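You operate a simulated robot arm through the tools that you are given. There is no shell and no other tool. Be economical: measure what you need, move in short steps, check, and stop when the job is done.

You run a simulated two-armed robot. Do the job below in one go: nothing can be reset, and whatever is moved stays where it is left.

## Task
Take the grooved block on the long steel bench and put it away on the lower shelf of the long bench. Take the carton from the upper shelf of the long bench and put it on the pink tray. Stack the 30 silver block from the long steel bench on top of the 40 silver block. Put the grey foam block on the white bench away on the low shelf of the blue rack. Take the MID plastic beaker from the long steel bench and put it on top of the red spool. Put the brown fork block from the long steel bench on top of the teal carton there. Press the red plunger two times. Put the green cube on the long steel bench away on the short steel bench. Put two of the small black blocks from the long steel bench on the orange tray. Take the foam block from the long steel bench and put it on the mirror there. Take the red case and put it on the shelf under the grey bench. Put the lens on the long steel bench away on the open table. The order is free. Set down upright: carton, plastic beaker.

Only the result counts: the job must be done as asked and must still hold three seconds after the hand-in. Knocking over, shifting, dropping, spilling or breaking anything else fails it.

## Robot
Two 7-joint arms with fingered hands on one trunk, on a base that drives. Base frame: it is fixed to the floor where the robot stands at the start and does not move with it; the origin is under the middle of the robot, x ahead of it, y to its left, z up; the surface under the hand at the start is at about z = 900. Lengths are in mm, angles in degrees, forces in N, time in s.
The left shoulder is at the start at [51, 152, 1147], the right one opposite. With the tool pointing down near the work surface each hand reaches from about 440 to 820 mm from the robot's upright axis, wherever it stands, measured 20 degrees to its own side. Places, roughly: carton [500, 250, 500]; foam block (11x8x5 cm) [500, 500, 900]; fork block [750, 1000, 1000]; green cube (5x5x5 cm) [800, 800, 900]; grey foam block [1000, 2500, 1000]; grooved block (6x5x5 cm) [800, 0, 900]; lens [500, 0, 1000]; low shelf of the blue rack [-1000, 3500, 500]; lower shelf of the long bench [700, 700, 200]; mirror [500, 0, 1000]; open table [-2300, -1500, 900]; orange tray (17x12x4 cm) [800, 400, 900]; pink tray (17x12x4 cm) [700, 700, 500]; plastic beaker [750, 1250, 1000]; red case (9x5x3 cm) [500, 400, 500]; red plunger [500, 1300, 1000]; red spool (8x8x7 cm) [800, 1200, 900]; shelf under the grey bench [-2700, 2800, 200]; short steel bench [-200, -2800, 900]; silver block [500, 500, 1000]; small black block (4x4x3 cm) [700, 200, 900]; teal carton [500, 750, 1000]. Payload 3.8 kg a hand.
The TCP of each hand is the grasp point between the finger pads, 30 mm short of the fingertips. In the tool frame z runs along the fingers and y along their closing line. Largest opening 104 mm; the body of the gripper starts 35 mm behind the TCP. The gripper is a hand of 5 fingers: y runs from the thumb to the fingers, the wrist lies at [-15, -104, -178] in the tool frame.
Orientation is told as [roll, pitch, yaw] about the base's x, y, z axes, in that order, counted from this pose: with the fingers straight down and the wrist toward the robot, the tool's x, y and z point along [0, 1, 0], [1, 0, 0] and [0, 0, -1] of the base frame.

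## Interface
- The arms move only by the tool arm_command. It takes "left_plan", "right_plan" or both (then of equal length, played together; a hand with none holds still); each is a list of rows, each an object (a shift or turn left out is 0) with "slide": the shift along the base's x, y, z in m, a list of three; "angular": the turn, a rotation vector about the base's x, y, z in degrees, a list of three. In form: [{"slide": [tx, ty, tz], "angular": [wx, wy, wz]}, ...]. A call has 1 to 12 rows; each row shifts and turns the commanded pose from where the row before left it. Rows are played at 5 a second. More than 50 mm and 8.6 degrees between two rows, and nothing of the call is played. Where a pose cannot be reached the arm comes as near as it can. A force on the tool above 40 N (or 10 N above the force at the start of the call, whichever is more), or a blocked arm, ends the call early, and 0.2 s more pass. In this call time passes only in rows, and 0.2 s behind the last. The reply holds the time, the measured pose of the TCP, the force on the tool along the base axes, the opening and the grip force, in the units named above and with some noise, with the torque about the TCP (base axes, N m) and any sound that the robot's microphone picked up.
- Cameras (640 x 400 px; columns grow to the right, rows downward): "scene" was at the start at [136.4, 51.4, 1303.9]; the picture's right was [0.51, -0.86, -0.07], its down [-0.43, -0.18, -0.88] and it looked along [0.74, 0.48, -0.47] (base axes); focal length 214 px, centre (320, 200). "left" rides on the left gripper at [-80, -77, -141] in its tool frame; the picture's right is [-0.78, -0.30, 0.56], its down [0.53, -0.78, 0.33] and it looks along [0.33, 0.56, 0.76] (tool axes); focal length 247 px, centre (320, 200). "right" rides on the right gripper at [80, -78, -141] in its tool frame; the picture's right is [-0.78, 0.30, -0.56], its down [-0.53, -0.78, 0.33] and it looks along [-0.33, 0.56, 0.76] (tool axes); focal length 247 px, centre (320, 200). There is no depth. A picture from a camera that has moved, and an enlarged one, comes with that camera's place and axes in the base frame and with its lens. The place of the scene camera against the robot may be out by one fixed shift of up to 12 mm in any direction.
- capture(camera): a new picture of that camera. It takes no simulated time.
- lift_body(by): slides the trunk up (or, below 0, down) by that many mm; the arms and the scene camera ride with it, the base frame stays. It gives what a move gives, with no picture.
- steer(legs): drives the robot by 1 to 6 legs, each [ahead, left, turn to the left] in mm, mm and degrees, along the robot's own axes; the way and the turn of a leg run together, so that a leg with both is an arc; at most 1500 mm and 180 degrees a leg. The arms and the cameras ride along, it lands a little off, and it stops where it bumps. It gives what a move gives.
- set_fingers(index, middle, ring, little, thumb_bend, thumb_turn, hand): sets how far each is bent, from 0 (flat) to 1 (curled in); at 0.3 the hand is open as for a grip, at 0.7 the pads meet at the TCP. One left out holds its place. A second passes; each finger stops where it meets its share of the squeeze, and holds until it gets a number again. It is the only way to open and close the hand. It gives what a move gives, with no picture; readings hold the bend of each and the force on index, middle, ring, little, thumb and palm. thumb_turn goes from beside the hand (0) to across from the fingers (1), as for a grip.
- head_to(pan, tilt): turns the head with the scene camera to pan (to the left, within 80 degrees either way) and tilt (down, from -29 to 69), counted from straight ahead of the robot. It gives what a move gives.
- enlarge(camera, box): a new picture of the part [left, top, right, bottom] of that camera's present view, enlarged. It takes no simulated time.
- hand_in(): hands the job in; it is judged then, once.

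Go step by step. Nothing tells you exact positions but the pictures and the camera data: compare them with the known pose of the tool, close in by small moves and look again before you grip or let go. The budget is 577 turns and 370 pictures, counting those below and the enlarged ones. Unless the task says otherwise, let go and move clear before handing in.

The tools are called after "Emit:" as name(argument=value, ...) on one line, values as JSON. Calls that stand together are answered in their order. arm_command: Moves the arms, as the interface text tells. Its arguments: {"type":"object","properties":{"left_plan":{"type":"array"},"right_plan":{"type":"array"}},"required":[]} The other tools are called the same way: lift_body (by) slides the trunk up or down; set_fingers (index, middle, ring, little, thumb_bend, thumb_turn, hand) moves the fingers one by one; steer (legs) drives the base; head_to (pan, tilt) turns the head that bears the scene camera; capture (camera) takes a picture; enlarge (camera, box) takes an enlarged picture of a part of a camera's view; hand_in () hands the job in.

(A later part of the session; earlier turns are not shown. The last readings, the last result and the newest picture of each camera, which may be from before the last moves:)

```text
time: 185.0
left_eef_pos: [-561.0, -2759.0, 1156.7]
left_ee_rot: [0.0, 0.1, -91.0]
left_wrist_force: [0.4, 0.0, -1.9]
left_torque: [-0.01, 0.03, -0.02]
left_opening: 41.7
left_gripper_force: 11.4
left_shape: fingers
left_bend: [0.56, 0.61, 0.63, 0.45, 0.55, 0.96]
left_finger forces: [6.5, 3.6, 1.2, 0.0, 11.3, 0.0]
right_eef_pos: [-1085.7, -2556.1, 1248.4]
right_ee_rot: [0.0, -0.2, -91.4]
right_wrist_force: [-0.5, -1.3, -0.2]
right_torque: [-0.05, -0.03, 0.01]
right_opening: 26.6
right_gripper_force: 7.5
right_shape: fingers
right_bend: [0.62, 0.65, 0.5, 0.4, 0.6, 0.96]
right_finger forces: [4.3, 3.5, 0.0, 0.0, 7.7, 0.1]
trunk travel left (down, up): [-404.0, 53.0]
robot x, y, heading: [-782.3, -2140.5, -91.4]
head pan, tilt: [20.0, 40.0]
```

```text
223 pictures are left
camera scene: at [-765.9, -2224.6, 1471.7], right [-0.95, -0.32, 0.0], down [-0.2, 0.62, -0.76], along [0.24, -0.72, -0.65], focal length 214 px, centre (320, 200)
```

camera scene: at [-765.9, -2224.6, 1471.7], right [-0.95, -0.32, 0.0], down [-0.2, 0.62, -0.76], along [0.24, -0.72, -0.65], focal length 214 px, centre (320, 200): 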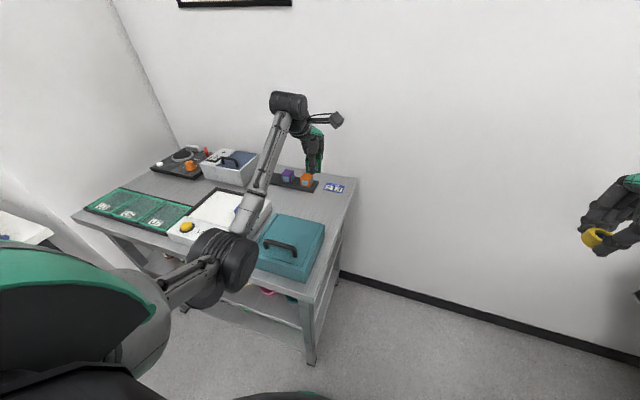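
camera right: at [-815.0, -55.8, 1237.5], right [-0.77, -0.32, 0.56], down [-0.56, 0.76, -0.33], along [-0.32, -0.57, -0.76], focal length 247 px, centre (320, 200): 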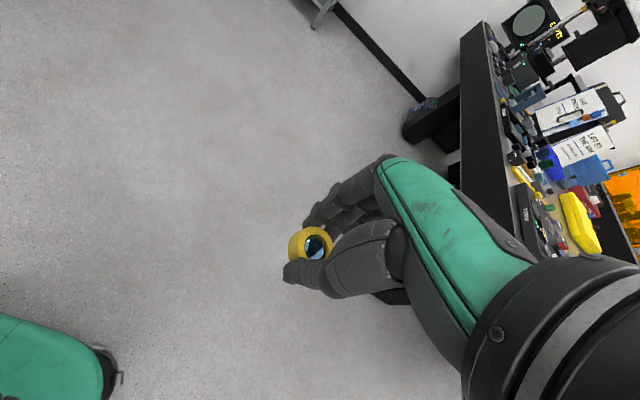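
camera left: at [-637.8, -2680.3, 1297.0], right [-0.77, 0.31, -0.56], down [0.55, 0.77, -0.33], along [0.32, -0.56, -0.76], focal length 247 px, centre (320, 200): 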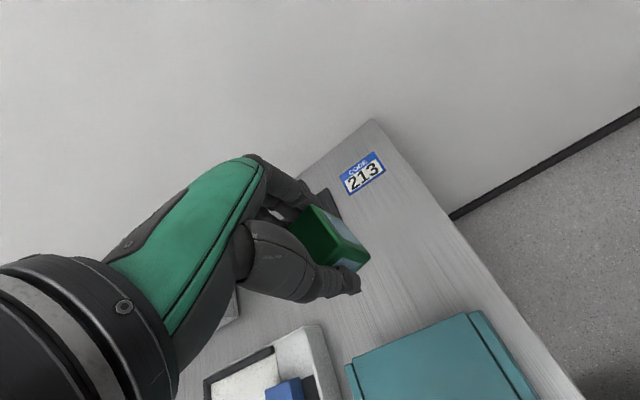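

Emit:
arm_command(left_plan=[{"slide": [0.018, -0.013, 0]}, {"slide": [0.018, -0.013, 0]}])

Emit:
lift_body(by=-90)

Emit:
arm_command(left_plan=[{"slide": [0, 0, -0.04]}, {"slide": [0, 0, -0.04]}])

Emit:
capture(camera="left")

Emit:
enlarge(camera="scene", box=[200, 80, 400, 240])

```text
time: 185.6
left_eef_pos: [-525.5, -2783.8, 1157.5]
left_ee_rot: [-0.1, 0.2, -91.2]
left_wrist_force: [-0.5, -0.6, -2.3]
left_torque: [-0.01, 0.0, 0.01]
left_opening: 41.9
left_gripper_force: 11.6
left_shape: fingers
left_bend: [0.56, 0.61, 0.63, 0.45, 0.55, 0.96]
left_finger forces: [6.5, 3.6, 1.2, 0.0, 11.3, 0.0]
right_eef_pos: [-1085.7, -2557.6, 1247.0]
right_ee_rot: [0.1, 0.0, -91.4]
right_wrist_force: [0.8, -0.2, -0.9]
right_torque: [-0.02, 0.0, -0.04]
right_opening: 26.6
right_gripper_force: 7.8
right_shape: fingers
right_bend: [0.62, 0.65, 0.5, 0.4, 0.6, 0.96]
right_finger forces: [4.4, 3.5, 0.0, 0.0, 7.6, 0.0]
trunk travel left (down, up): [-404.0, 53.0]
robot x, y, heading: [-784.6, -2144.1, -91.4]
head pan, tilt: [20.0, 40.0]
```

```text
time: 186.9
left_eef_pos: [-525.9, -2783.6, 1066.7]
left_ee_rot: [0.0, 0.0, -91.1]
left_wrist_force: [-0.9, 0.1, -1.5]
left_torque: [-0.02, -0.01, 0.02]
left_opening: 41.7
left_gripper_force: 11.0
left_shape: fingers
left_bend: [0.56, 0.61, 0.63, 0.45, 0.55, 0.96]
left_finger forces: [6.4, 3.6, 1.2, 0.0, 11.2, 0.0]
right_eef_pos: [-1087.1, -2556.0, 1156.5]
right_ee_rot: [0.0, -0.1, -91.5]
right_wrist_force: [0.3, 0.0, 0.1]
right_torque: [-0.02, 0.0, -0.01]
right_opening: 26.1
right_gripper_force: 7.4
right_shape: fingers
right_bend: [0.62, 0.65, 0.5, 0.4, 0.6, 0.96]
right_finger forces: [4.3, 3.4, 0.1, 0.0, 7.6, 0.0]
trunk travel left (down, up): [-314.0, 143.0]
robot x, y, heading: [-784.9, -2142.5, -91.5]
head pan, tilt: [20.0, 40.0]
```

```text
time: 187.5
left_eef_pos: [-526.4, -2783.9, 987.1]
left_ee_rot: [0.0, 0.2, -91.1]
left_wrist_force: [0.4, -0.4, -1.1]
left_torque: [0.0, 0.0, -0.01]
left_opening: 41.7
left_gripper_force: 11.4
left_shape: fingers
left_bend: [0.56, 0.61, 0.63, 0.45, 0.55, 0.96]
left_finger forces: [6.5, 3.6, 1.2, 0.0, 11.2, 0.0]
right_eef_pos: [-1086.3, -2557.5, 1156.5]
right_ee_rot: [0.0, 0.0, -91.4]
right_wrist_force: [-0.4, -0.2, -0.1]
right_torque: [0.04, 0.03, -0.02]
right_opening: 26.3
right_gripper_force: 7.9
right_shape: fingers
right_bend: [0.62, 0.65, 0.5, 0.4, 0.6, 0.96]
right_finger forces: [4.3, 3.5, 0.0, 0.0, 7.7, 0.0]
trunk travel left (down, up): [-314.0, 143.0]
robot x, y, heading: [-783.7, -2142.2, -91.4]
head pan, tilt: [20.0, 40.0]
```

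```text
222 pictures are left
camera left: at [-603.3, -2705.7, 1127.1], right [-0.77, 0.31, -0.56], down [0.55, 0.77, -0.33], along [0.32, -0.56, -0.76], focal length 247 px, centre (320, 200)
```

left: 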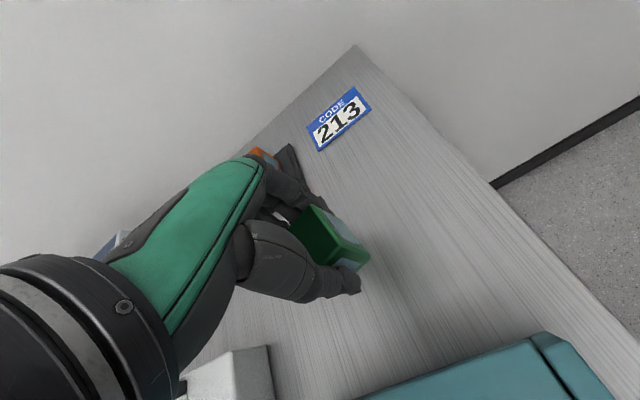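

```text
2.50 times, centred on (300, 160) of scene
camera zoom: at [-766.0, -2244.8, 1374.8], right [-0.95, -0.32, -0.02], down [-0.2, 0.65, -0.73], along [0.24, -0.69, -0.68], focal length 536 px, centre (370, 300)
```

zoom: 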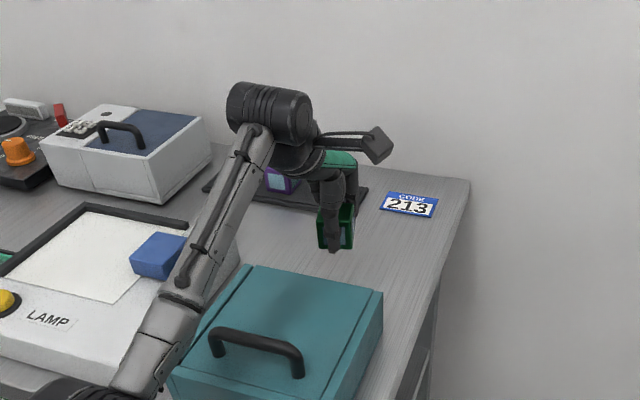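

Emit:
arm_command(left_plan=[{"slide": [0, 0, -0.03]}, {"slide": [0, 0, -0.012]}, {"slide": [0, 0, -0.004]}, {"slide": [0, 0, -0.003]}])

Emit:
enlarge(camera="scene", box=[280, 120, 380, 200])

```text
time: 188.5
left_eef_pos: [-526.6, -2783.7, 935.9]
left_ee_rot: [0.0, 0.1, -91.1]
left_wrist_force: [0.6, -0.5, -1.6]
left_torque: [0.02, 0.03, -0.01]
left_opening: 41.9
left_gripper_force: 11.1
left_shape: fingers
left_bend: [0.56, 0.61, 0.63, 0.45, 0.55, 0.96]
left_finger forces: [6.4, 3.6, 1.2, 0.0, 11.2, 0.0]
right_eef_pos: [-1085.6, -2556.1, 1157.9]
right_ee_rot: [0.0, 0.0, -91.5]
right_wrist_force: [0.2, 0.5, 0.0]
right_torque: [0.0, -0.01, -0.01]
right_opening: 26.1
right_gripper_force: 7.5
right_shape: fingers
right_bend: [0.62, 0.65, 0.5, 0.4, 0.6, 0.96]
right_finger forces: [4.3, 3.5, 0.1, 0.0, 7.6, 0.0]
trunk travel left (down, up): [-314.0, 143.0]
robot x, y, heading: [-784.7, -2141.8, -91.3]
head pan, tilt: [20.0, 40.0]
```

```text
5.00 times, centred on (330, 160) of scene
camera zoom: at [-766.2, -2244.7, 1374.8], right [-0.95, -0.32, -0.02], down [-0.2, 0.65, -0.73], along [0.24, -0.69, -0.68], focal length 1072 px, centre (270, 400)
```

zoom: 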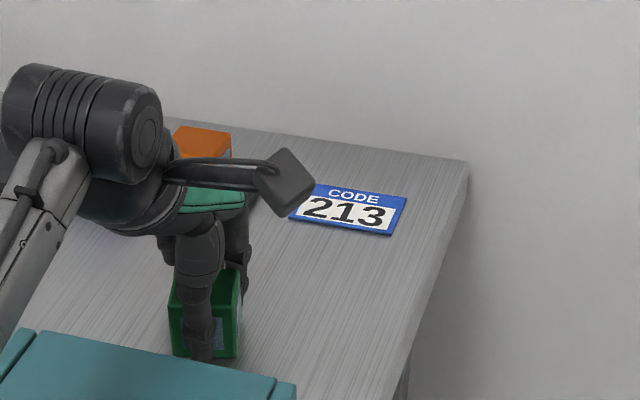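

Emit:
arm_command(left_plan=[{"slide": [0, 0, -0.002]}, {"slide": [0, 0, -0.002]}, {"slide": [0, 0, -0.002]}])

```text
time: 189.3
left_eef_pos: [-526.6, -2783.7, 935.0]
left_ee_rot: [0.0, -0.3, -91.1]
left_wrist_force: [-0.7, 0.1, 13.8]
left_torque: [-0.14, -0.08, -0.03]
left_opening: 41.8
left_gripper_force: 13.0
left_shape: fingers
left_bend: [0.56, 0.61, 0.64, 0.45, 0.55, 0.96]
left_finger forces: [6.9, 4.7, 1.6, 0.1, 12.9, 0.0]
right_eef_pos: [-1086.8, -2555.5, 1156.8]
right_ee_rot: [0.0, -0.2, -91.3]
right_wrist_force: [0.5, -0.1, -0.7]
right_torque: [-0.02, -0.02, 0.02]
right_opening: 26.4
right_gripper_force: 7.9
right_shape: fingers
right_bend: [0.62, 0.65, 0.5, 0.4, 0.6, 0.96]
right_finger forces: [4.2, 3.5, 0.1, 0.1, 7.5, 0.0]
trunk travel left (down, up): [-314.0, 143.0]
robot x, y, heading: [-787.4, -2142.2, -91.5]
head pan, tilt: [20.0, 40.0]
```

Contact; release and retract upward.

Emit:
set_fingers(hand="left", index=0.3, middle=0.3, ring=0.3, little=0.3, thumb_bend=0.3)

Emit:
arm_command(left_plan=[{"slide": [0, 0, 0.03]}, {"slide": [0, 0, 0.045]}, {"slide": [0, 0, 0.045]}, {"slide": [0, 0, 0.045]}, {"slide": [0, 0, 0.04]}])

Emit:
capture(camera="left")

```text
time: 190.3
left_eef_pos: [-526.0, -2783.2, 931.7]
left_ee_rot: [-0.1, 0.2, -91.0]
left_wrist_force: [-0.1, 0.2, 0.6]
left_torque: [-0.01, -0.02, 0.0]
left_opening: 102.7
left_gripper_force: 0.1
left_shape: fingers
left_bend: [0.3, 0.3, 0.3, 0.3, 0.3, 0.97]
left_finger forces: [0.0, 0.0, 0.0, 0.1, 0.1, 0.0]
right_eef_pos: [-1087.4, -2556.6, 1156.4]
right_ee_rot: [0.0, -0.1, -91.4]
right_wrist_force: [0.1, 0.9, -0.4]
right_torque: [0.01, -0.01, 0.01]
right_opening: 26.7
right_gripper_force: 7.4
right_shape: fingers
right_bend: [0.62, 0.65, 0.5, 0.4, 0.6, 0.96]
right_finger forces: [4.3, 3.5, 0.0, 0.1, 7.6, 0.0]
trunk travel left (down, up): [-314.0, 143.0]
robot x, y, heading: [-785.5, -2142.0, -91.3]
head pan, tilt: [20.0, 40.0]
```

```text
time: 191.5
left_eef_pos: [-526.7, -2783.1, 1135.7]
left_ee_rot: [-0.1, 0.1, -91.0]
left_wrist_force: [-0.9, 0.3, -0.3]
left_torque: [0.02, -0.02, 0.01]
left_opening: 103.1
left_gripper_force: 0.0
left_shape: fingers
left_bend: [0.3, 0.3, 0.3, 0.3, 0.3, 0.97]
left_finger forces: [0.0, 0.0, 0.0, 0.0, 0.0, 0.0]
right_eef_pos: [-1086.7, -2555.1, 1157.2]
right_ee_rot: [0.1, -0.1, -91.4]
right_wrist_force: [0.4, -0.4, 0.4]
right_torque: [-0.02, -0.01, 0.03]
right_opening: 26.6
right_gripper_force: 7.7
right_shape: fingers
right_bend: [0.62, 0.65, 0.5, 0.4, 0.6, 0.96]
right_finger forces: [4.3, 3.5, 0.0, 0.0, 7.5, 0.0]
trunk travel left (down, up): [-314.0, 143.0]
robot x, y, heading: [-784.4, -2144.6, -91.0]
head pan, tilt: [20.0, 40.0]
```

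```text
219 pictures are left
camera left: at [-604.0, -2704.5, 1275.9], right [-0.77, 0.31, -0.56], down [0.55, 0.77, -0.33], along [0.32, -0.56, -0.76], focal length 247 px, centre (320, 200)
```

left: 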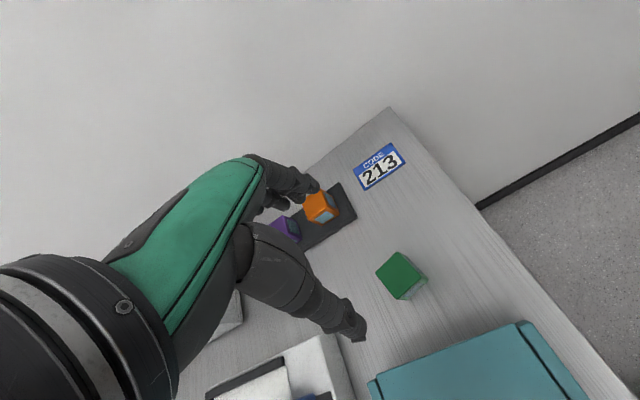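

Cube delivered. Back off and turn to the open table.

Emit:
steer(legs=[[-600, 0, 0], [0, 0, -88]])

Emit:
head_to(pan=0, tilt=25)

Emit:
capture(camera="scene")

```text
time: 198.6
left_eef_pos: [-1397.3, -1837.7, 1135.4]
left_ee_rot: [-0.1, 0.0, -177.7]
left_wrist_force: [-0.1, 0.1, -0.8]
left_torque: [0.01, -0.03, -0.02]
left_opening: 103.0
left_gripper_force: 0.2
left_shape: fingers
left_bend: [0.3, 0.3, 0.3, 0.3, 0.3, 0.97]
left_finger forces: [0.1, 0.0, 0.0, 0.0, 0.0, 0.1]
right_eef_pos: [-1203.1, -1266.0, 1158.2]
right_ee_rot: [0.0, -0.1, -177.9]
right_wrist_force: [0.2, 0.7, -0.3]
right_torque: [0.02, 0.01, 0.04]
right_opening: 25.9
right_gripper_force: 7.5
right_shape: fingers
right_bend: [0.62, 0.65, 0.5, 0.4, 0.6, 0.96]
right_finger forces: [4.3, 3.4, 0.0, 0.0, 7.5, 0.0]
trunk travel left (down, up): [-314.0, 143.0]
robot x, y, heading: [-773.8, -1542.9, -177.7]
head pan, tilt: [20.0, 40.0]
```

```text
time: 199.4
left_eef_pos: [-1396.8, -1837.2, 1134.5]
left_ee_rot: [0.0, 0.1, -177.7]
left_wrist_force: [-0.5, -0.3, -0.5]
left_torque: [0.01, -0.01, 0.03]
left_opening: 103.1
left_gripper_force: 0.1
left_shape: fingers
left_bend: [0.3, 0.3, 0.3, 0.3, 0.3, 0.97]
left_finger forces: [0.0, 0.0, 0.0, 0.0, 0.0, 0.1]
right_eef_pos: [-1202.9, -1266.4, 1156.2]
right_ee_rot: [0.0, -0.1, -177.9]
right_wrist_force: [0.0, 0.9, -0.7]
right_torque: [-0.01, -0.01, 0.02]
right_opening: 26.0
right_gripper_force: 7.7
right_shape: fingers
right_bend: [0.62, 0.65, 0.5, 0.4, 0.6, 0.96]
right_finger forces: [4.4, 3.4, 0.0, 0.0, 7.5, 0.0]
trunk travel left (down, up): [-314.0, 143.0]
robot x, y, heading: [-774.9, -1543.0, -178.0]
head pan, tilt: [0.0, 25.0]
```

```text
218 pictures are left
camera scene: at [-898.0, -1542.9, 1397.4], right [-0.04, 1.0, 0.0], down [0.47, 0.02, -0.88], along [-0.88, -0.03, -0.47], focal length 214 px, centre (320, 200)
```

scene: 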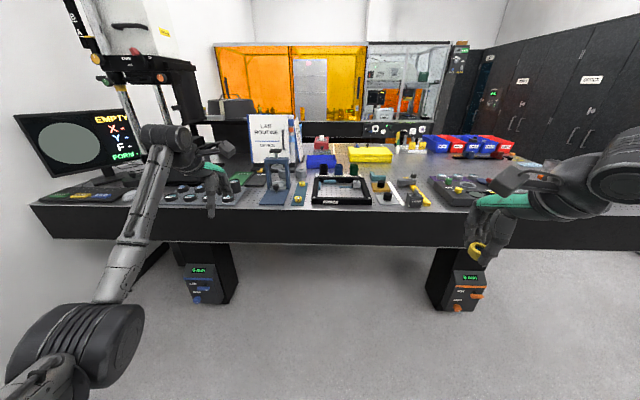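

Emit:
enlarge(camera="scene", box=[200, 120, 520, 250])

```text
2.00 times, centred on (360, 185) of scene
camera zoom: at [-898.0, -1542.9, 1397.4], right [-0.04, 1.0, 0.0], down [0.47, 0.02, -0.88], along [-0.88, -0.03, -0.47], focal length 429 px, centre (240, 230)
```

zoom: 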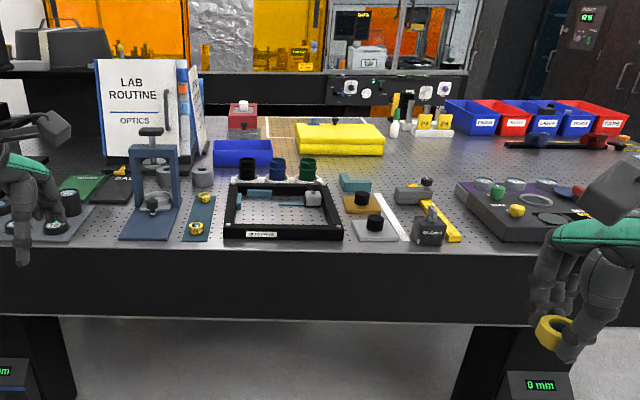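

Table edge at x≈-1765. Retract the left arm and approach the free area around y≈-950 with the right hand.

Emit:
arm_command(left_plan=[{"slide": [0.045, 0, 0.01]}, {"slide": [0.045, 0, 0.01]}, {"slide": [0.045, 0, 0.01]}, {"slide": [0.045, 0, 0.01]}, {"slide": [0.03, 0, 0.01]}])

Emit:
lift_body(by=60)

Emit:
steer(legs=[[0, 300, -2], [520, 0, 0]])

Emit:
capture(camera="scene")

Emit:
capture(camera="right")

```text
time: 200.6
left_eef_pos: [-1185.3, -1838.8, 1184.7]
left_ee_rot: [0.1, 0.2, -177.8]
left_wrist_force: [0.6, 0.0, 0.9]
left_torque: [0.0, 0.05, -0.01]
left_opening: 103.1
left_gripper_force: 0.1
left_shape: fingers
left_bend: [0.3, 0.3, 0.3, 0.3, 0.3, 0.97]
left_finger forces: [0.0, 0.1, 0.1, 0.0, 0.0, 0.1]
right_eef_pos: [-1202.1, -1265.6, 1157.2]
right_ee_rot: [0.0, -0.1, -178.0]
right_wrist_force: [0.4, 0.0, 0.2]
right_torque: [-0.02, 0.0, -0.03]
right_opening: 26.0
right_gripper_force: 7.6
right_shape: fingers
right_bend: [0.62, 0.65, 0.5, 0.4, 0.6, 0.96]
right_finger forces: [4.3, 3.3, 0.0, 0.1, 7.4, 0.0]
trunk travel left (down, up): [-314.0, 143.0]
robot x, y, heading: [-775.2, -1545.8, -177.7]
head pan, tilt: [0.0, 25.0]
```

```text
time: 201.6
left_eef_pos: [-1186.9, -1838.1, 1246.2]
left_ee_rot: [0.0, 0.1, -177.7]
left_wrist_force: [0.0, 0.6, -0.3]
left_torque: [0.04, 0.01, 0.01]
left_opening: 102.8
left_gripper_force: 0.1
left_shape: fingers
left_bend: [0.3, 0.3, 0.3, 0.3, 0.3, 0.97]
left_finger forces: [0.1, 0.0, 0.0, 0.0, 0.0, 0.0]
right_eef_pos: [-1204.0, -1266.6, 1216.9]
right_ee_rot: [0.1, -0.2, -177.9]
right_wrist_force: [-0.7, 0.2, -0.4]
right_torque: [0.02, 0.01, -0.03]
right_opening: 25.9
right_gripper_force: 7.7
right_shape: fingers
right_bend: [0.62, 0.65, 0.5, 0.4, 0.6, 0.96]
right_finger forces: [4.3, 3.3, 0.0, 0.1, 7.5, 0.0]
trunk travel left (down, up): [-374.0, 83.0]
robot x, y, heading: [-770.2, -1544.0, -177.9]
head pan, tilt: [0.0, 25.0]
```

```text
time: 206.3
left_eef_pos: [-1709.0, -2127.8, 1245.3]
left_ee_rot: [0.1, 0.0, -179.6]
left_wrist_force: [0.1, 0.5, -0.9]
left_torque: [0.0, 0.0, 0.0]
left_opening: 102.7
left_gripper_force: 0.1
left_shape: fingers
left_bend: [0.3, 0.3, 0.3, 0.3, 0.3, 0.97]
left_finger forces: [0.0, 0.0, 0.0, 0.0, 0.1, 0.0]
right_eef_pos: [-1707.6, -1554.3, 1217.6]
right_ee_rot: [0.0, -0.1, -179.8]
right_wrist_force: [0.5, -0.2, 0.1]
right_torque: [0.02, 0.0, -0.01]
right_opening: 26.1
right_gripper_force: 7.7
right_shape: fingers
right_bend: [0.62, 0.65, 0.5, 0.4, 0.6, 0.96]
right_finger forces: [4.3, 3.5, 0.0, 0.0, 7.4, 0.0]
trunk travel left (down, up): [-374.0, 83.0]
robot x, y, heading: [-1288.7, -1843.3, -180.2]
head pan, tilt: [0.0, 25.0]
```

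```text
216 pictures are left
camera scene: at [-1394.8, -1840.9, 1463.1], right [0.0, 1.0, 0.0], down [0.44, 0.0, -0.9], along [-0.9, 0.0, -0.44], focal length 214 px, centre (320, 200)
```

scene: 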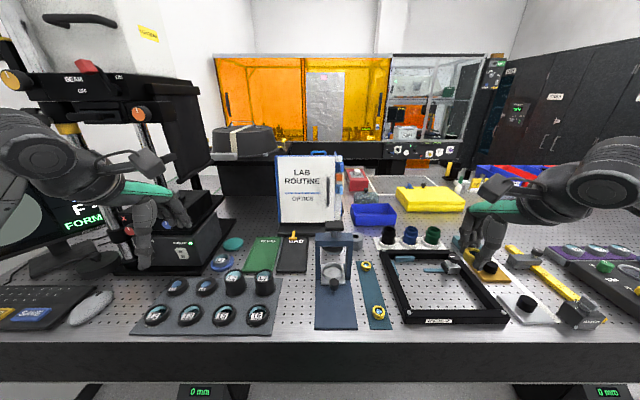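

```text
215 pictures are left
camera right: at [-1628.9, -1633.6, 1358.1], right [-0.3, 0.78, 0.56], down [0.77, 0.54, -0.33], along [-0.56, 0.33, -0.76], focal length 247 px, centre (320, 200)
```

right: 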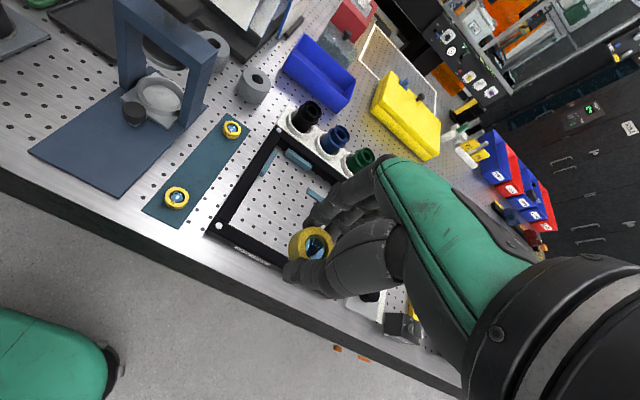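

Emit:
steer(legs=[[0, -600, 0]])

Emit:
capture(camera="scene")

Emit:
capture(camera="right")

```text
time: 209.7
left_eef_pos: [-1712.1, -1531.3, 1246.0]
left_ee_rot: [-0.1, 0.2, 179.5]
left_wrist_force: [0.0, -0.4, 0.1]
left_torque: [0.01, 0.01, -0.03]
left_opening: 103.0
left_gripper_force: 0.0
left_shape: fingers
left_bend: [0.3, 0.3, 0.3, 0.3, 0.3, 0.97]
left_finger forces: [0.1, 0.0, 0.0, 0.0, 0.0, 0.0]
right_eef_pos: [-1700.6, -958.0, 1218.3]
right_ee_rot: [0.0, -0.1, 179.5]
right_wrist_force: [0.1, -1.0, -0.9]
right_torque: [0.01, 0.01, -0.02]
right_opening: 26.0
right_gripper_force: 7.2
right_shape: fingers
right_bend: [0.62, 0.65, 0.5, 0.4, 0.6, 0.96]
right_finger forces: [4.3, 3.4, 0.0, 0.0, 7.3, 0.1]
trunk travel left (down, up): [-374.0, 83.0]
robot x, y, heading: [-1282.3, -1254.7, 179.2]
head pan, tilt: [0.0, 25.0]
```

```text
214 pictures are left
camera scene: at [-1393.5, -1249.9, 1463.0], right [0.01, 1.0, 0.0], down [0.44, 0.0, -0.9], along [-0.9, 0.01, -0.44], focal length 214 px, centre (320, 200)
```

scene: 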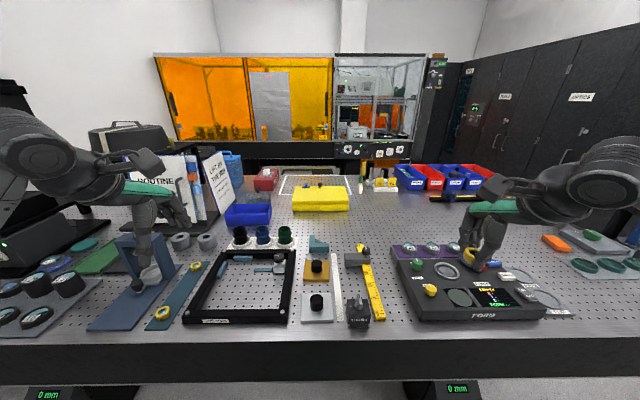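

```text
213 pictures are left
camera right: at [-1624.5, -1039.2, 1357.9], right [-0.29, 0.78, 0.56], down [0.78, 0.53, -0.33], along [-0.55, 0.34, -0.76], focal length 247 px, centre (320, 200)
```

right: 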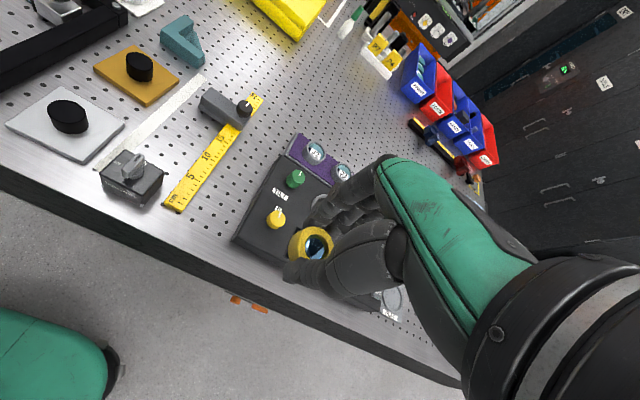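

Good free spot at about (-2140,-1000). Move closer and place the lens there.

Emit:
steer(legs=[[185, 0, 0]])

Emit:
arm_command(right_plan=[{"slide": [-0.04, -0.007, -0.015]}, {"slide": [-0.04, -0.007, -0.015]}, {"slide": [-0.04, -0.007, -0.015]}, {"slide": [-0.04, -0.007, -0.015]}, {"slide": [-0.04, -0.007, -0.015]}, {"slide": [-0.04, -0.007, -0.015]}])

Emit:
capture(camera="right")

Emit:
capture(camera="scene")

```text
time: 211.2
left_eef_pos: [-1890.7, -1528.3, 1248.1]
left_ee_rot: [0.1, -0.1, 179.8]
left_wrist_force: [-0.1, -0.6, 0.2]
left_torque: [0.01, 0.02, -0.01]
left_opening: 103.0
left_gripper_force: 0.1
left_shape: fingers
left_bend: [0.3, 0.3, 0.3, 0.3, 0.3, 0.97]
left_finger forces: [0.0, 0.0, 0.1, 0.0, 0.0, 0.1]
right_eef_pos: [-1881.0, -956.3, 1218.5]
right_ee_rot: [0.0, -0.2, 179.6]
right_wrist_force: [0.4, -0.2, 0.3]
right_torque: [-0.02, 0.03, 0.0]
right_opening: 25.9
right_gripper_force: 7.1
right_shape: fingers
right_bend: [0.62, 0.65, 0.5, 0.4, 0.6, 0.96]
right_finger forces: [4.3, 3.4, 0.0, 0.0, 7.4, 0.0]
trunk travel left (down, up): [-374.0, 83.0]
robot x, y, heading: [-1467.8, -1249.7, 179.3]
head pan, tilt: [0.0, 25.0]
```

```text
time: 212.6
left_eef_pos: [-1895.9, -1529.0, 1244.2]
left_ee_rot: [0.0, 0.1, 179.7]
left_wrist_force: [-0.4, -0.4, -0.3]
left_torque: [0.01, 0.01, 0.0]
left_opening: 103.0
left_gripper_force: 0.0
left_shape: fingers
left_bend: [0.3, 0.3, 0.3, 0.3, 0.3, 0.97]
left_finger forces: [0.0, 0.1, 0.1, 0.1, 0.0, 0.0]
right_eef_pos: [-2124.8, -998.1, 1127.9]
right_ee_rot: [0.0, -0.1, 179.5]
right_wrist_force: [0.0, -0.5, -0.8]
right_torque: [0.01, 0.02, 0.03]
right_opening: 25.7
right_gripper_force: 8.0
right_shape: fingers
right_bend: [0.62, 0.65, 0.5, 0.4, 0.6, 0.96]
right_finger forces: [4.3, 3.3, 0.0, 0.1, 7.4, 0.1]
trunk travel left (down, up): [-374.0, 83.0]
robot x, y, heading: [-1466.3, -1250.1, 179.3]
head pan, tilt: [0.0, 25.0]
```

```text
212 pictures are left
camera right: at [-2047.2, -1080.1, 1267.5], right [-0.29, 0.78, 0.56], down [0.78, 0.53, -0.33], along [-0.55, 0.34, -0.76], focal length 247 px, centre (320, 200)
```

right: 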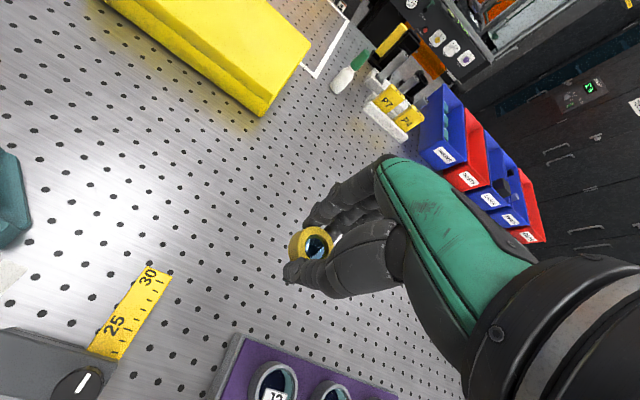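

```text
211 pictures are left
camera scene: at [-1577.2, -1247.9, 1462.8], right [0.01, 1.0, 0.0], down [0.44, 0.0, -0.9], along [-0.9, 0.01, -0.44], focal length 214 px, centre (320, 200)
```

scene: 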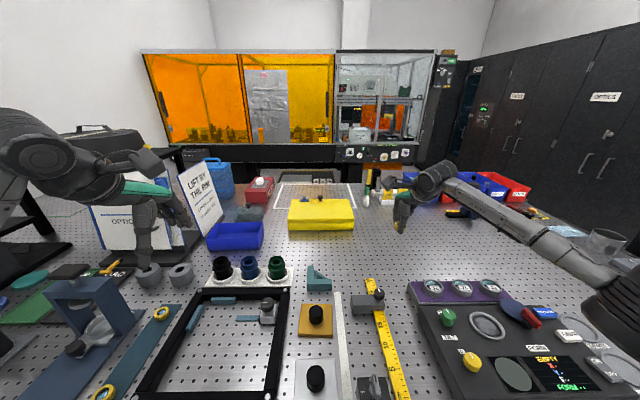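

Emit:
lift_body(by=-100)

Emit:
arm_command(right_plan=[{"slide": [0, 0, -0.04]}, {"slide": [0, 0, -0.03]}, {"slide": [0, 0, -0.01]}])

Emit:
capture(camera="right")

Emit:
enlarge(camera="scene", box=[340, 140, 500, 260])

```text
time: 213.9
left_eef_pos: [-1894.1, -1528.8, 1145.7]
left_ee_rot: [-0.1, 0.0, 179.7]
left_wrist_force: [0.9, -0.5, -0.8]
left_torque: [-0.05, 0.0, 0.02]
left_opening: 103.1
left_gripper_force: 0.0
left_shape: fingers
left_bend: [0.3, 0.3, 0.3, 0.3, 0.3, 0.97]
left_finger forces: [0.0, 0.1, 0.0, 0.0, 0.1, 0.0]
right_eef_pos: [-2123.6, -997.4, 1027.2]
right_ee_rot: [0.0, -0.1, 179.4]
right_wrist_force: [0.1, 0.1, -0.4]
right_torque: [-0.03, -0.05, 0.02]
right_opening: 25.8
right_gripper_force: 7.6
right_shape: fingers
right_bend: [0.62, 0.65, 0.5, 0.4, 0.6, 0.96]
right_finger forces: [4.3, 3.4, 0.0, 0.1, 7.5, 0.0]
trunk travel left (down, up): [-274.0, 183.0]
robot x, y, heading: [-1464.3, -1251.8, 179.5]
head pan, tilt: [0.0, 25.0]
```

```text
time: 214.7
left_eef_pos: [-1893.1, -1528.2, 1144.8]
left_ee_rot: [0.0, 0.1, 179.7]
left_wrist_force: [-0.7, 0.1, 0.2]
left_torque: [0.02, 0.03, 0.01]
left_opening: 103.0
left_gripper_force: 0.0
left_shape: fingers
left_bend: [0.3, 0.3, 0.3, 0.3, 0.3, 0.97]
left_finger forces: [0.0, 0.0, 0.1, 0.0, 0.0, 0.0]
right_eef_pos: [-2124.0, -997.0, 945.9]
right_ee_rot: [-0.1, -0.2, 179.4]
right_wrist_force: [0.1, 0.7, -0.2]
right_torque: [0.0, 0.0, 0.0]
right_opening: 25.9
right_gripper_force: 7.3
right_shape: fingers
right_bend: [0.62, 0.65, 0.5, 0.4, 0.6, 0.96]
right_finger forces: [4.3, 3.4, 0.0, 0.0, 7.3, 0.1]
trunk travel left (down, up): [-274.0, 183.0]
robot x, y, heading: [-1466.1, -1249.2, 179.5]
head pan, tilt: [0.0, 25.0]
```

```text
210 pictures are left
camera right: at [-2045.8, -1077.8, 1086.6], right [-0.29, 0.78, 0.56], down [0.78, 0.53, -0.33], along [-0.55, 0.34, -0.76], focal length 247 px, centre (320, 200)
```

right: 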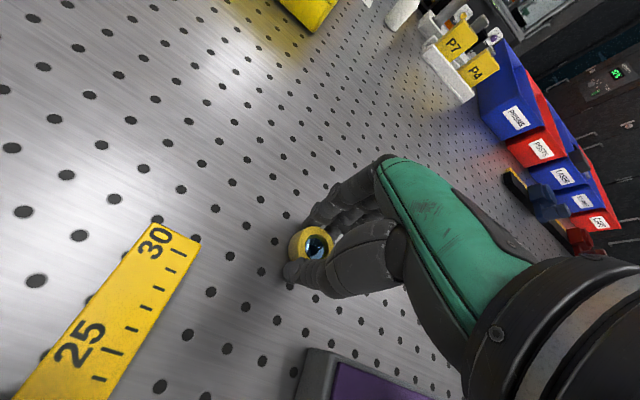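

```text
3.33 times, centred on (420, 200) of scene
camera zoom: at [-1606.6, -1246.6, 1352.5], right [0.01, 1.0, 0.0], down [0.5, -0.01, -0.86], along [-0.86, 0.01, -0.5], focal length 715 px, centre (-13, 200)
```

zoom: 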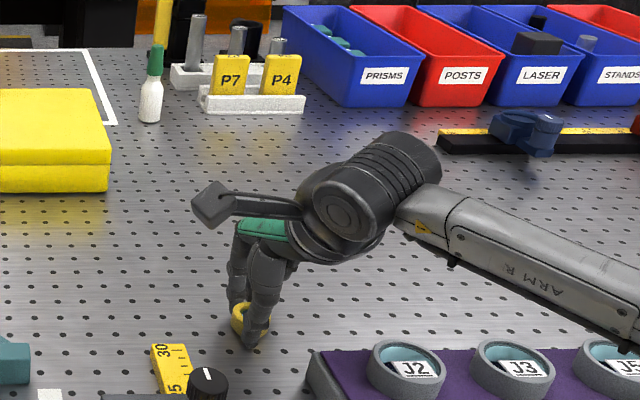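

Emit:
arm_command(right_plan=[{"slide": [-0.015, 0, 0]}, {"slide": [0, 0, -0.005]}, {"slide": [0, 0, -0.003]}, {"slide": [0, 0, -0.002]}, {"slide": [0, 0, -0.002]}])

```text
time: 215.9
left_eef_pos: [-1889.8, -1529.9, 1146.9]
left_ee_rot: [-0.1, -0.1, 179.7]
left_wrist_force: [-0.9, 0.1, 0.2]
left_torque: [0.03, 0.01, 0.03]
left_opening: 103.1
left_gripper_force: 0.0
left_shape: fingers
left_bend: [0.3, 0.3, 0.3, 0.3, 0.3, 0.97]
left_finger forces: [0.0, 0.0, 0.0, 0.1, 0.1, 0.1]
right_eef_pos: [-2137.4, -998.1, 943.0]
right_ee_rot: [0.2, -0.9, 179.4]
right_wrist_force: [-3.1, 3.9, 33.2]
right_torque: [-0.04, -0.45, -0.02]
right_opening: 25.4
right_gripper_force: 22.8
right_shape: fingers
right_bend: [0.62, 0.64, 0.5, 0.4, 0.62, 0.97]
right_finger forces: [6.0, 11.2, 0.1, 0.0, 29.2, 0.0]
trunk travel left (down, up): [-274.0, 183.0]
robot x, y, heading: [-1466.3, -1251.7, 179.3]
head pan, tilt: [0.0, 25.0]
```

Emit:
arm_command(right_plan=[{"slide": [0, 0, 0.005], "angular": [0, 0.5, 0]}])

Emit:
set_fingers(hand="right", index=0.42, middle=0.42, ring=0.42, little=0.4, thumb_bend=0.42)

Emit:
arm_command(right_plan=[{"slide": [0, 0, 0.03]}, {"slide": [0, 0, 0.045]}, {"slide": [0, 0, 0.045]}, {"slide": [0, 0, 0.045]}, {"slide": [0, 0, 0.045]}])

Emit:
capture(camera="right")

```text
time: 216.3
left_eef_pos: [-1890.5, -1528.9, 1147.2]
left_ee_rot: [-0.1, 0.0, 179.6]
left_wrist_force: [-0.2, -0.4, -0.3]
left_torque: [-0.03, 0.01, 0.02]
left_opening: 102.7
left_gripper_force: 0.0
left_shape: fingers
left_bend: [0.3, 0.3, 0.3, 0.3, 0.3, 0.97]
left_finger forces: [0.0, 0.0, 0.1, 0.1, 0.0, 0.1]
right_eef_pos: [-2138.3, -997.9, 943.8]
right_ee_rot: [-0.2, -0.9, 179.4]
right_wrist_force: [-2.4, 3.2, 23.5]
right_torque: [0.01, -0.23, 0.0]
right_opening: 25.3
right_gripper_force: 18.2
right_shape: fingers
right_bend: [0.62, 0.64, 0.5, 0.4, 0.62, 0.97]
right_finger forces: [5.6, 9.7, 0.0, 0.0, 21.5, 0.0]
trunk travel left (down, up): [-274.0, 183.0]
robot x, y, heading: [-1467.2, -1250.7, 179.3]
head pan, tilt: [0.0, 25.0]
```

```text
time: 217.3
left_eef_pos: [-1891.5, -1530.1, 1146.6]
left_ee_rot: [-0.1, -0.2, 179.7]
left_wrist_force: [0.7, 0.3, 0.1]
left_torque: [-0.03, 0.01, 0.02]
left_opening: 102.8
left_gripper_force: 0.1
left_shape: fingers
left_bend: [0.3, 0.3, 0.3, 0.3, 0.3, 0.97]
left_finger forces: [0.1, 0.1, 0.0, 0.1, 0.0, 0.0]
right_eef_pos: [-2138.4, -998.7, 942.2]
right_ee_rot: [0.0, -0.6, 179.5]
right_wrist_force: [3.4, -2.4, 12.0]
right_torque: [0.03, 0.31, 0.0]
right_opening: 72.5
right_gripper_force: 6.9
right_shape: fingers
right_bend: [0.42, 0.44, 0.42, 0.4, 0.42, 0.97]
right_finger forces: [0.6, 11.5, 0.0, 0.0, 0.6, 0.1]
trunk travel left (down, up): [-274.0, 183.0]
robot x, y, heading: [-1466.6, -1253.2, 179.4]
head pan, tilt: [0.0, 25.0]
```

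```text
time: 218.5
left_eef_pos: [-1893.4, -1529.8, 1145.9]
left_ee_rot: [0.0, 0.0, 179.7]
left_wrist_force: [0.6, -0.4, 0.0]
left_torque: [0.02, -0.01, -0.01]
left_opening: 103.3
left_gripper_force: 0.0
left_shape: fingers
left_bend: [0.3, 0.3, 0.3, 0.3, 0.3, 0.97]
left_finger forces: [0.0, 0.0, 0.1, 0.1, 0.0, 0.0]
right_eef_pos: [-2137.7, -998.5, 1150.2]
right_ee_rot: [-0.2, -0.6, 179.5]
right_wrist_force: [-0.1, 0.2, 0.1]
right_torque: [0.03, 0.01, -0.03]
right_opening: 72.7
right_gripper_force: 0.1
right_shape: fingers
right_bend: [0.42, 0.42, 0.42, 0.4, 0.42, 0.97]
right_finger forces: [0.0, 0.1, 0.0, 0.0, 0.0, 0.0]
trunk travel left (down, up): [-274.0, 183.0]
robot x, y, heading: [-1465.0, -1252.9, 179.1]
head pan, tilt: [0.0, 25.0]
```

```text
208 pictures are left
camera right: at [-2058.6, -1078.6, 1289.9], right [-0.28, 0.78, 0.56], down [0.78, 0.53, -0.34], along [-0.56, 0.34, -0.76], focal length 247 px, centre (320, 200)
```

right: 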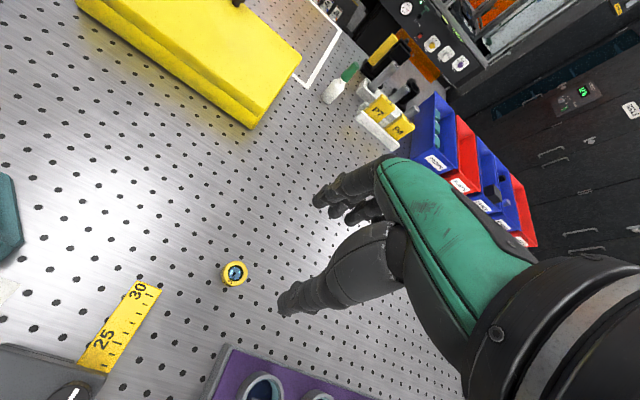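

Lens placed on the table. Retract arms and return to the long bench to inspect its shelves.

Emit:
arm_command(right_plan=[{"slide": [0.045, 0, 0.01]}, {"slide": [0.045, 0, 0.01]}, {"slide": [0.045, 0, 0.01]}, {"slide": [0.045, 0, 0.01]}, {"slide": [0.045, 0, 0.0]}])

Emit:
steer(legs=[[-750, 0, 0], [0, 0, 180], [0, 1400, 0], [350, 200, 0]])

Emit:
lift_body(by=-220)

Emit:
head_to(pan=0, tilt=25)

Emit:
capture(camera="scene")

```text
time: 219.7
left_eef_pos: [-1891.6, -1528.1, 1147.2]
left_ee_rot: [-0.1, 0.1, 179.8]
left_wrist_force: [0.0, 0.6, -0.2]
left_torque: [0.0, 0.03, 0.0]
left_opening: 102.9
left_gripper_force: 0.1
left_shape: fingers
left_bend: [0.3, 0.3, 0.3, 0.3, 0.3, 0.97]
left_finger forces: [0.0, 0.0, 0.0, 0.1, 0.0, 0.0]
right_eef_pos: [-1911.2, -995.9, 1190.9]
right_ee_rot: [0.1, -0.6, 179.5]
right_wrist_force: [0.0, 0.2, -0.2]
right_torque: [0.0, 0.03, -0.02]
right_opening: 72.4
right_gripper_force: 0.1
right_shape: fingers
right_bend: [0.42, 0.42, 0.42, 0.4, 0.42, 0.97]
right_finger forces: [0.0, 0.1, 0.1, 0.0, 0.0, 0.0]
trunk travel left (down, up): [-274.0, 183.0]
robot x, y, heading: [-1465.8, -1251.9, 179.3]
head pan, tilt: [0.0, 25.0]
```

```text
time: 239.9
left_eef_pos: [-18.5, 662.1, 1147.5]
left_ee_rot: [0.1, 0.0, 2.4]
left_wrist_force: [0.3, 0.0, 0.3]
left_torque: [0.0, -0.05, 0.03]
left_opening: 102.8
left_gripper_force: 0.0
left_shape: fingers
left_bend: [0.3, 0.3, 0.3, 0.3, 0.3, 0.97]
left_finger forces: [0.0, 0.1, 0.0, 0.0, 0.1, 0.0]
right_eef_pos: [24.8, 132.7, 1190.6]
right_ee_rot: [0.0, -0.6, 2.1]
right_wrist_force: [0.1, 0.2, 0.0]
right_torque: [-0.01, 0.01, 0.0]
right_opening: 72.5
right_gripper_force: 0.0
right_shape: fingers
right_bend: [0.42, 0.42, 0.42, 0.4, 0.42, 0.97]
right_finger forces: [0.0, 0.0, 0.0, 0.1, 0.0, 0.0]
trunk travel left (down, up): [-274.0, 183.0]
robot x, y, heading: [-431.3, 365.0, 2.3]
head pan, tilt: [0.0, 25.0]
```

```text
time: 242.2
left_eef_pos: [-18.2, 663.6, 925.9]
left_ee_rot: [0.0, 0.0, 2.4]
left_wrist_force: [-0.2, 0.9, 0.6]
left_torque: [0.02, -0.03, 0.01]
left_opening: 102.7
left_gripper_force: 0.1
left_shape: fingers
left_bend: [0.3, 0.3, 0.3, 0.3, 0.3, 0.97]
left_finger forces: [0.1, 0.1, 0.1, 0.0, 0.1, 0.0]
right_eef_pos: [25.9, 132.8, 970.0]
right_ee_rot: [0.0, -0.7, 2.1]
right_wrist_force: [0.4, -0.4, 0.5]
right_torque: [-0.02, 0.0, 0.0]
right_opening: 72.9
right_gripper_force: 0.2
right_shape: fingers
right_bend: [0.42, 0.42, 0.42, 0.4, 0.42, 0.97]
right_finger forces: [0.1, 0.1, 0.0, 0.0, 0.1, 0.1]
trunk travel left (down, up): [-54.0, 403.0]
robot x, y, heading: [-432.3, 363.9, 2.2]
head pan, tilt: [0.0, 25.0]
```

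```text
time: 242.8
left_eef_pos: [-17.6, 663.2, 925.3]
left_ee_rot: [0.0, 0.1, 2.4]
left_wrist_force: [0.0, 0.8, -0.6]
left_torque: [-0.01, 0.0, -0.03]
left_opening: 102.9
left_gripper_force: 0.0
left_shape: fingers
left_bend: [0.3, 0.3, 0.3, 0.3, 0.3, 0.97]
left_finger forces: [0.0, 0.0, 0.1, 0.1, 0.1, 0.0]
right_eef_pos: [26.4, 132.8, 971.1]
right_ee_rot: [0.0, -0.6, 2.2]
right_wrist_force: [0.2, -1.1, -0.1]
right_torque: [-0.01, 0.0, 0.02]
right_opening: 72.6
right_gripper_force: 0.0
right_shape: fingers
right_bend: [0.42, 0.42, 0.42, 0.4, 0.42, 0.97]
right_finger forces: [0.0, 0.0, 0.0, 0.1, 0.1, 0.0]
trunk travel left (down, up): [-54.0, 403.0]
robot x, y, heading: [-431.2, 365.3, 2.1]
head pan, tilt: [0.0, 25.0]
```

```text
207 pictures are left
camera scene: at [-171.2, 379.3, 1054.9], right [0.04, -1.0, 0.0], down [-0.76, -0.03, -0.65], along [0.65, 0.02, -0.76], focal length 214 px, centre (320, 200)
```

scene: 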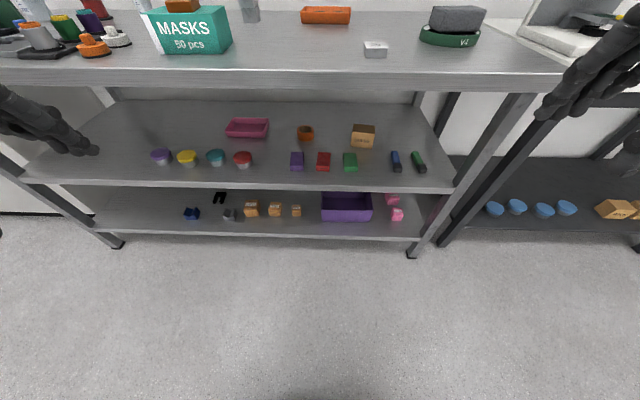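

Emit:
enlarge(camera="scene", box=[140, 90, 460, 240])

```text
2.00 times, centred on (300, 165) of scene
camera zoom: at [-171.2, 379.3, 1054.9], right [0.04, -1.0, 0.0], down [-0.76, -0.03, -0.65], along [0.65, 0.02, -0.76], focal length 429 px, centre (360, 270)
```

zoom: 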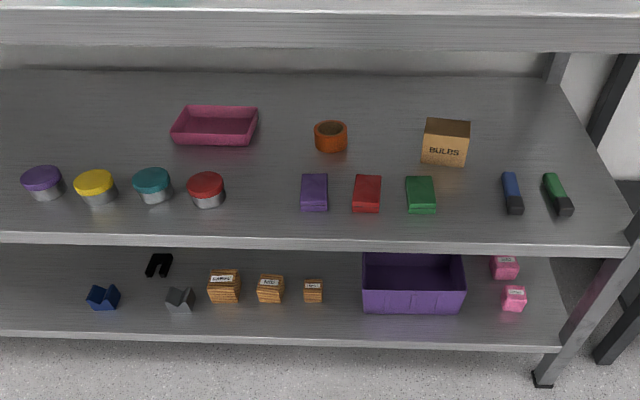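

Emit:
enlarge(camera="scene", box=[280, 110, 440, 210])

Emit:
enlarge(camera="scene", box=[200, 100, 320, 180])

```text
4.00 times, centred on (360, 160) of scene
camera zoom: at [-171.2, 379.3, 1054.9], right [0.04, -1.0, 0.0], down [-0.76, -0.03, -0.65], along [0.65, 0.02, -0.76], focal length 858 px, centre (160, 360)
```

zoom: 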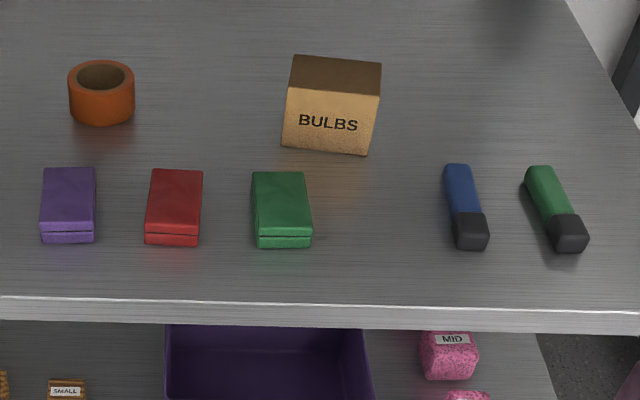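

```text
5.00 times, centred on (260, 140) of scene
camera zoom: at [-171.2, 379.3, 1054.9], right [0.04, -1.0, 0.0], down [-0.76, -0.03, -0.65], along [0.65, 0.02, -0.76], focal length 1072 px, centre (620, 500)
```

zoom: 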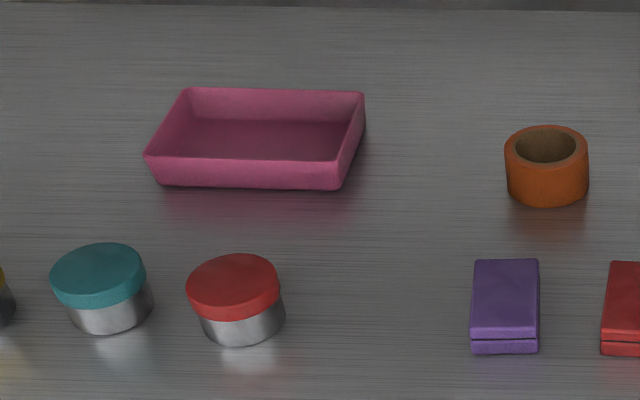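

Shelves clear to see: carton ≈ (615,232) on the upper shelf, pink tray ≈ (675,727). I'll pose the left hand low in front of the bench, then drive it in.

Emit:
steer(legs=[[-60, -400, -2]])

Emit:
lift_body(by=-50)

Emit:
arm_command(left_plan=[{"slide": [0.03, -0.003, -0.035]}, {"slide": [0.03, -0.003, -0.035]}, {"slide": [0.03, -0.003, -0.035]}, {"slide": [0.03, -0.003, -0.035]}, {"slide": [0.03, -0.003, -0.035]}, {"slide": [0.03, -0.003, -0.035]}, {"slide": [0.03, -0.003, -0.035]}, {"slide": [0.03, -0.003, -0.015]}])

Emit:
capture(camera="left")

Emit:
capture(camera="scene")

```text
time: 245.3
left_eef_pos: [-60.2, 251.7, 925.4]
left_ee_rot: [0.0, 0.2, 0.7]
left_wrist_force: [0.5, -0.3, 0.8]
left_torque: [-0.01, -0.01, 0.0]
left_opening: 102.6
left_gripper_force: 0.1
left_shape: fingers
left_bend: [0.3, 0.3, 0.3, 0.3, 0.3, 0.97]
left_finger forces: [0.0, 0.0, 0.0, 0.0, 0.1, 0.0]
right_eef_pos: [-31.8, -278.8, 970.2]
right_ee_rot: [0.1, -0.6, 0.4]
right_wrist_force: [-0.4, 0.1, -0.7]
right_torque: [0.0, 0.01, -0.02]
right_opening: 72.7
right_gripper_force: 0.0
right_shape: fingers
right_bend: [0.42, 0.42, 0.42, 0.4, 0.42, 0.97]
right_finger forces: [0.0, 0.0, 0.0, 0.0, 0.0, 0.0]
trunk travel left (down, up): [-54.0, 403.0]
robot x, y, heading: [-484.3, -32.5, 0.5]
head pan, tilt: [0.0, 25.0]
```

```text
time: 246.3
left_eef_pos: [-62.2, 251.8, 876.4]
left_ee_rot: [0.1, -0.1, 0.7]
left_wrist_force: [-0.6, -0.3, 0.1]
left_torque: [-0.05, -0.01, -0.03]
left_opening: 103.1
left_gripper_force: 0.0
left_shape: fingers
left_bend: [0.3, 0.3, 0.3, 0.3, 0.3, 0.97]
left_finger forces: [0.0, 0.0, 0.1, 0.0, 0.1, 0.0]
right_eef_pos: [-32.2, -278.3, 920.9]
right_ee_rot: [0.0, -0.7, 0.5]
right_wrist_force: [0.9, 0.2, 0.5]
right_torque: [-0.01, -0.02, -0.01]
right_opening: 72.3
right_gripper_force: 0.1
right_shape: fingers
right_bend: [0.42, 0.42, 0.42, 0.4, 0.42, 0.97]
right_finger forces: [0.0, 0.0, 0.1, 0.1, 0.0, 0.1]
trunk travel left (down, up): [-4.0, 453.0]
robot x, y, heading: [-483.9, -34.1, 0.3]
head pan, tilt: [0.0, 25.0]
```

```text
time: 248.1
left_eef_pos: [180.3, 228.3, 615.2]
left_ee_rot: [0.1, 0.1, 0.7]
left_wrist_force: [-0.2, -0.1, 0.4]
left_torque: [0.01, -0.01, -0.04]
left_opening: 103.1
left_gripper_force: 0.0
left_shape: fingers
left_bend: [0.3, 0.3, 0.3, 0.3, 0.3, 0.97]
left_finger forces: [0.0, 0.0, 0.0, 0.0, 0.1, 0.0]
right_eef_pos: [-31.9, -278.4, 920.0]
right_ee_rot: [0.0, -0.5, 0.4]
right_wrist_force: [0.4, 0.5, -0.1]
right_torque: [0.0, 0.01, 0.01]
right_opening: 72.8
right_gripper_force: 0.1
right_shape: fingers
right_bend: [0.42, 0.42, 0.42, 0.4, 0.42, 0.97]
right_finger forces: [0.1, 0.0, 0.0, 0.1, 0.0, 0.1]
trunk travel left (down, up): [-4.0, 453.0]
robot x, y, heading: [-482.5, -32.1, 0.3]
head pan, tilt: [0.0, 25.0]
```

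```text
203 pictures are left
camera left: at [105.4, 147.1, 754.9], right [-0.29, -0.78, -0.56], down [-0.78, 0.53, -0.33], along [0.55, 0.34, -0.76], focal length 247 px, centre (320, 200)
```

left: 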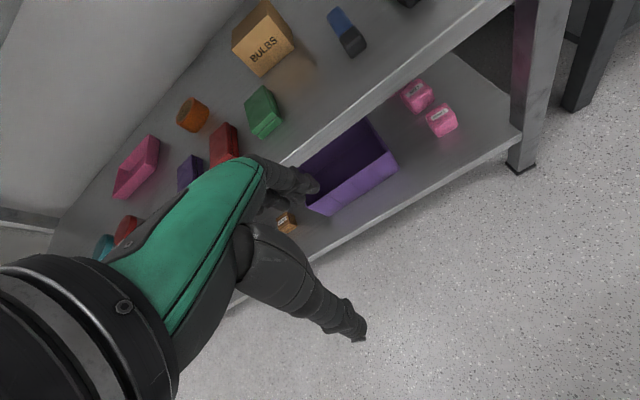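

```text
202 pictures are left
camera scene: at [-183.2, -26.3, 971.3], right [0.01, -1.0, 0.0], down [-0.82, -0.01, -0.57], along [0.57, 0.0, -0.82], focal length 214 px, centre (320, 200)
```

scene: 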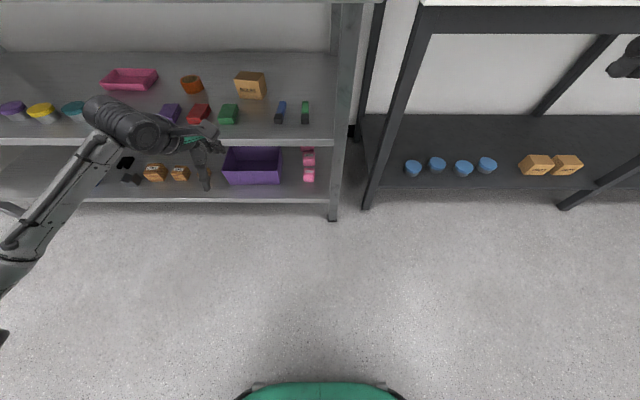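

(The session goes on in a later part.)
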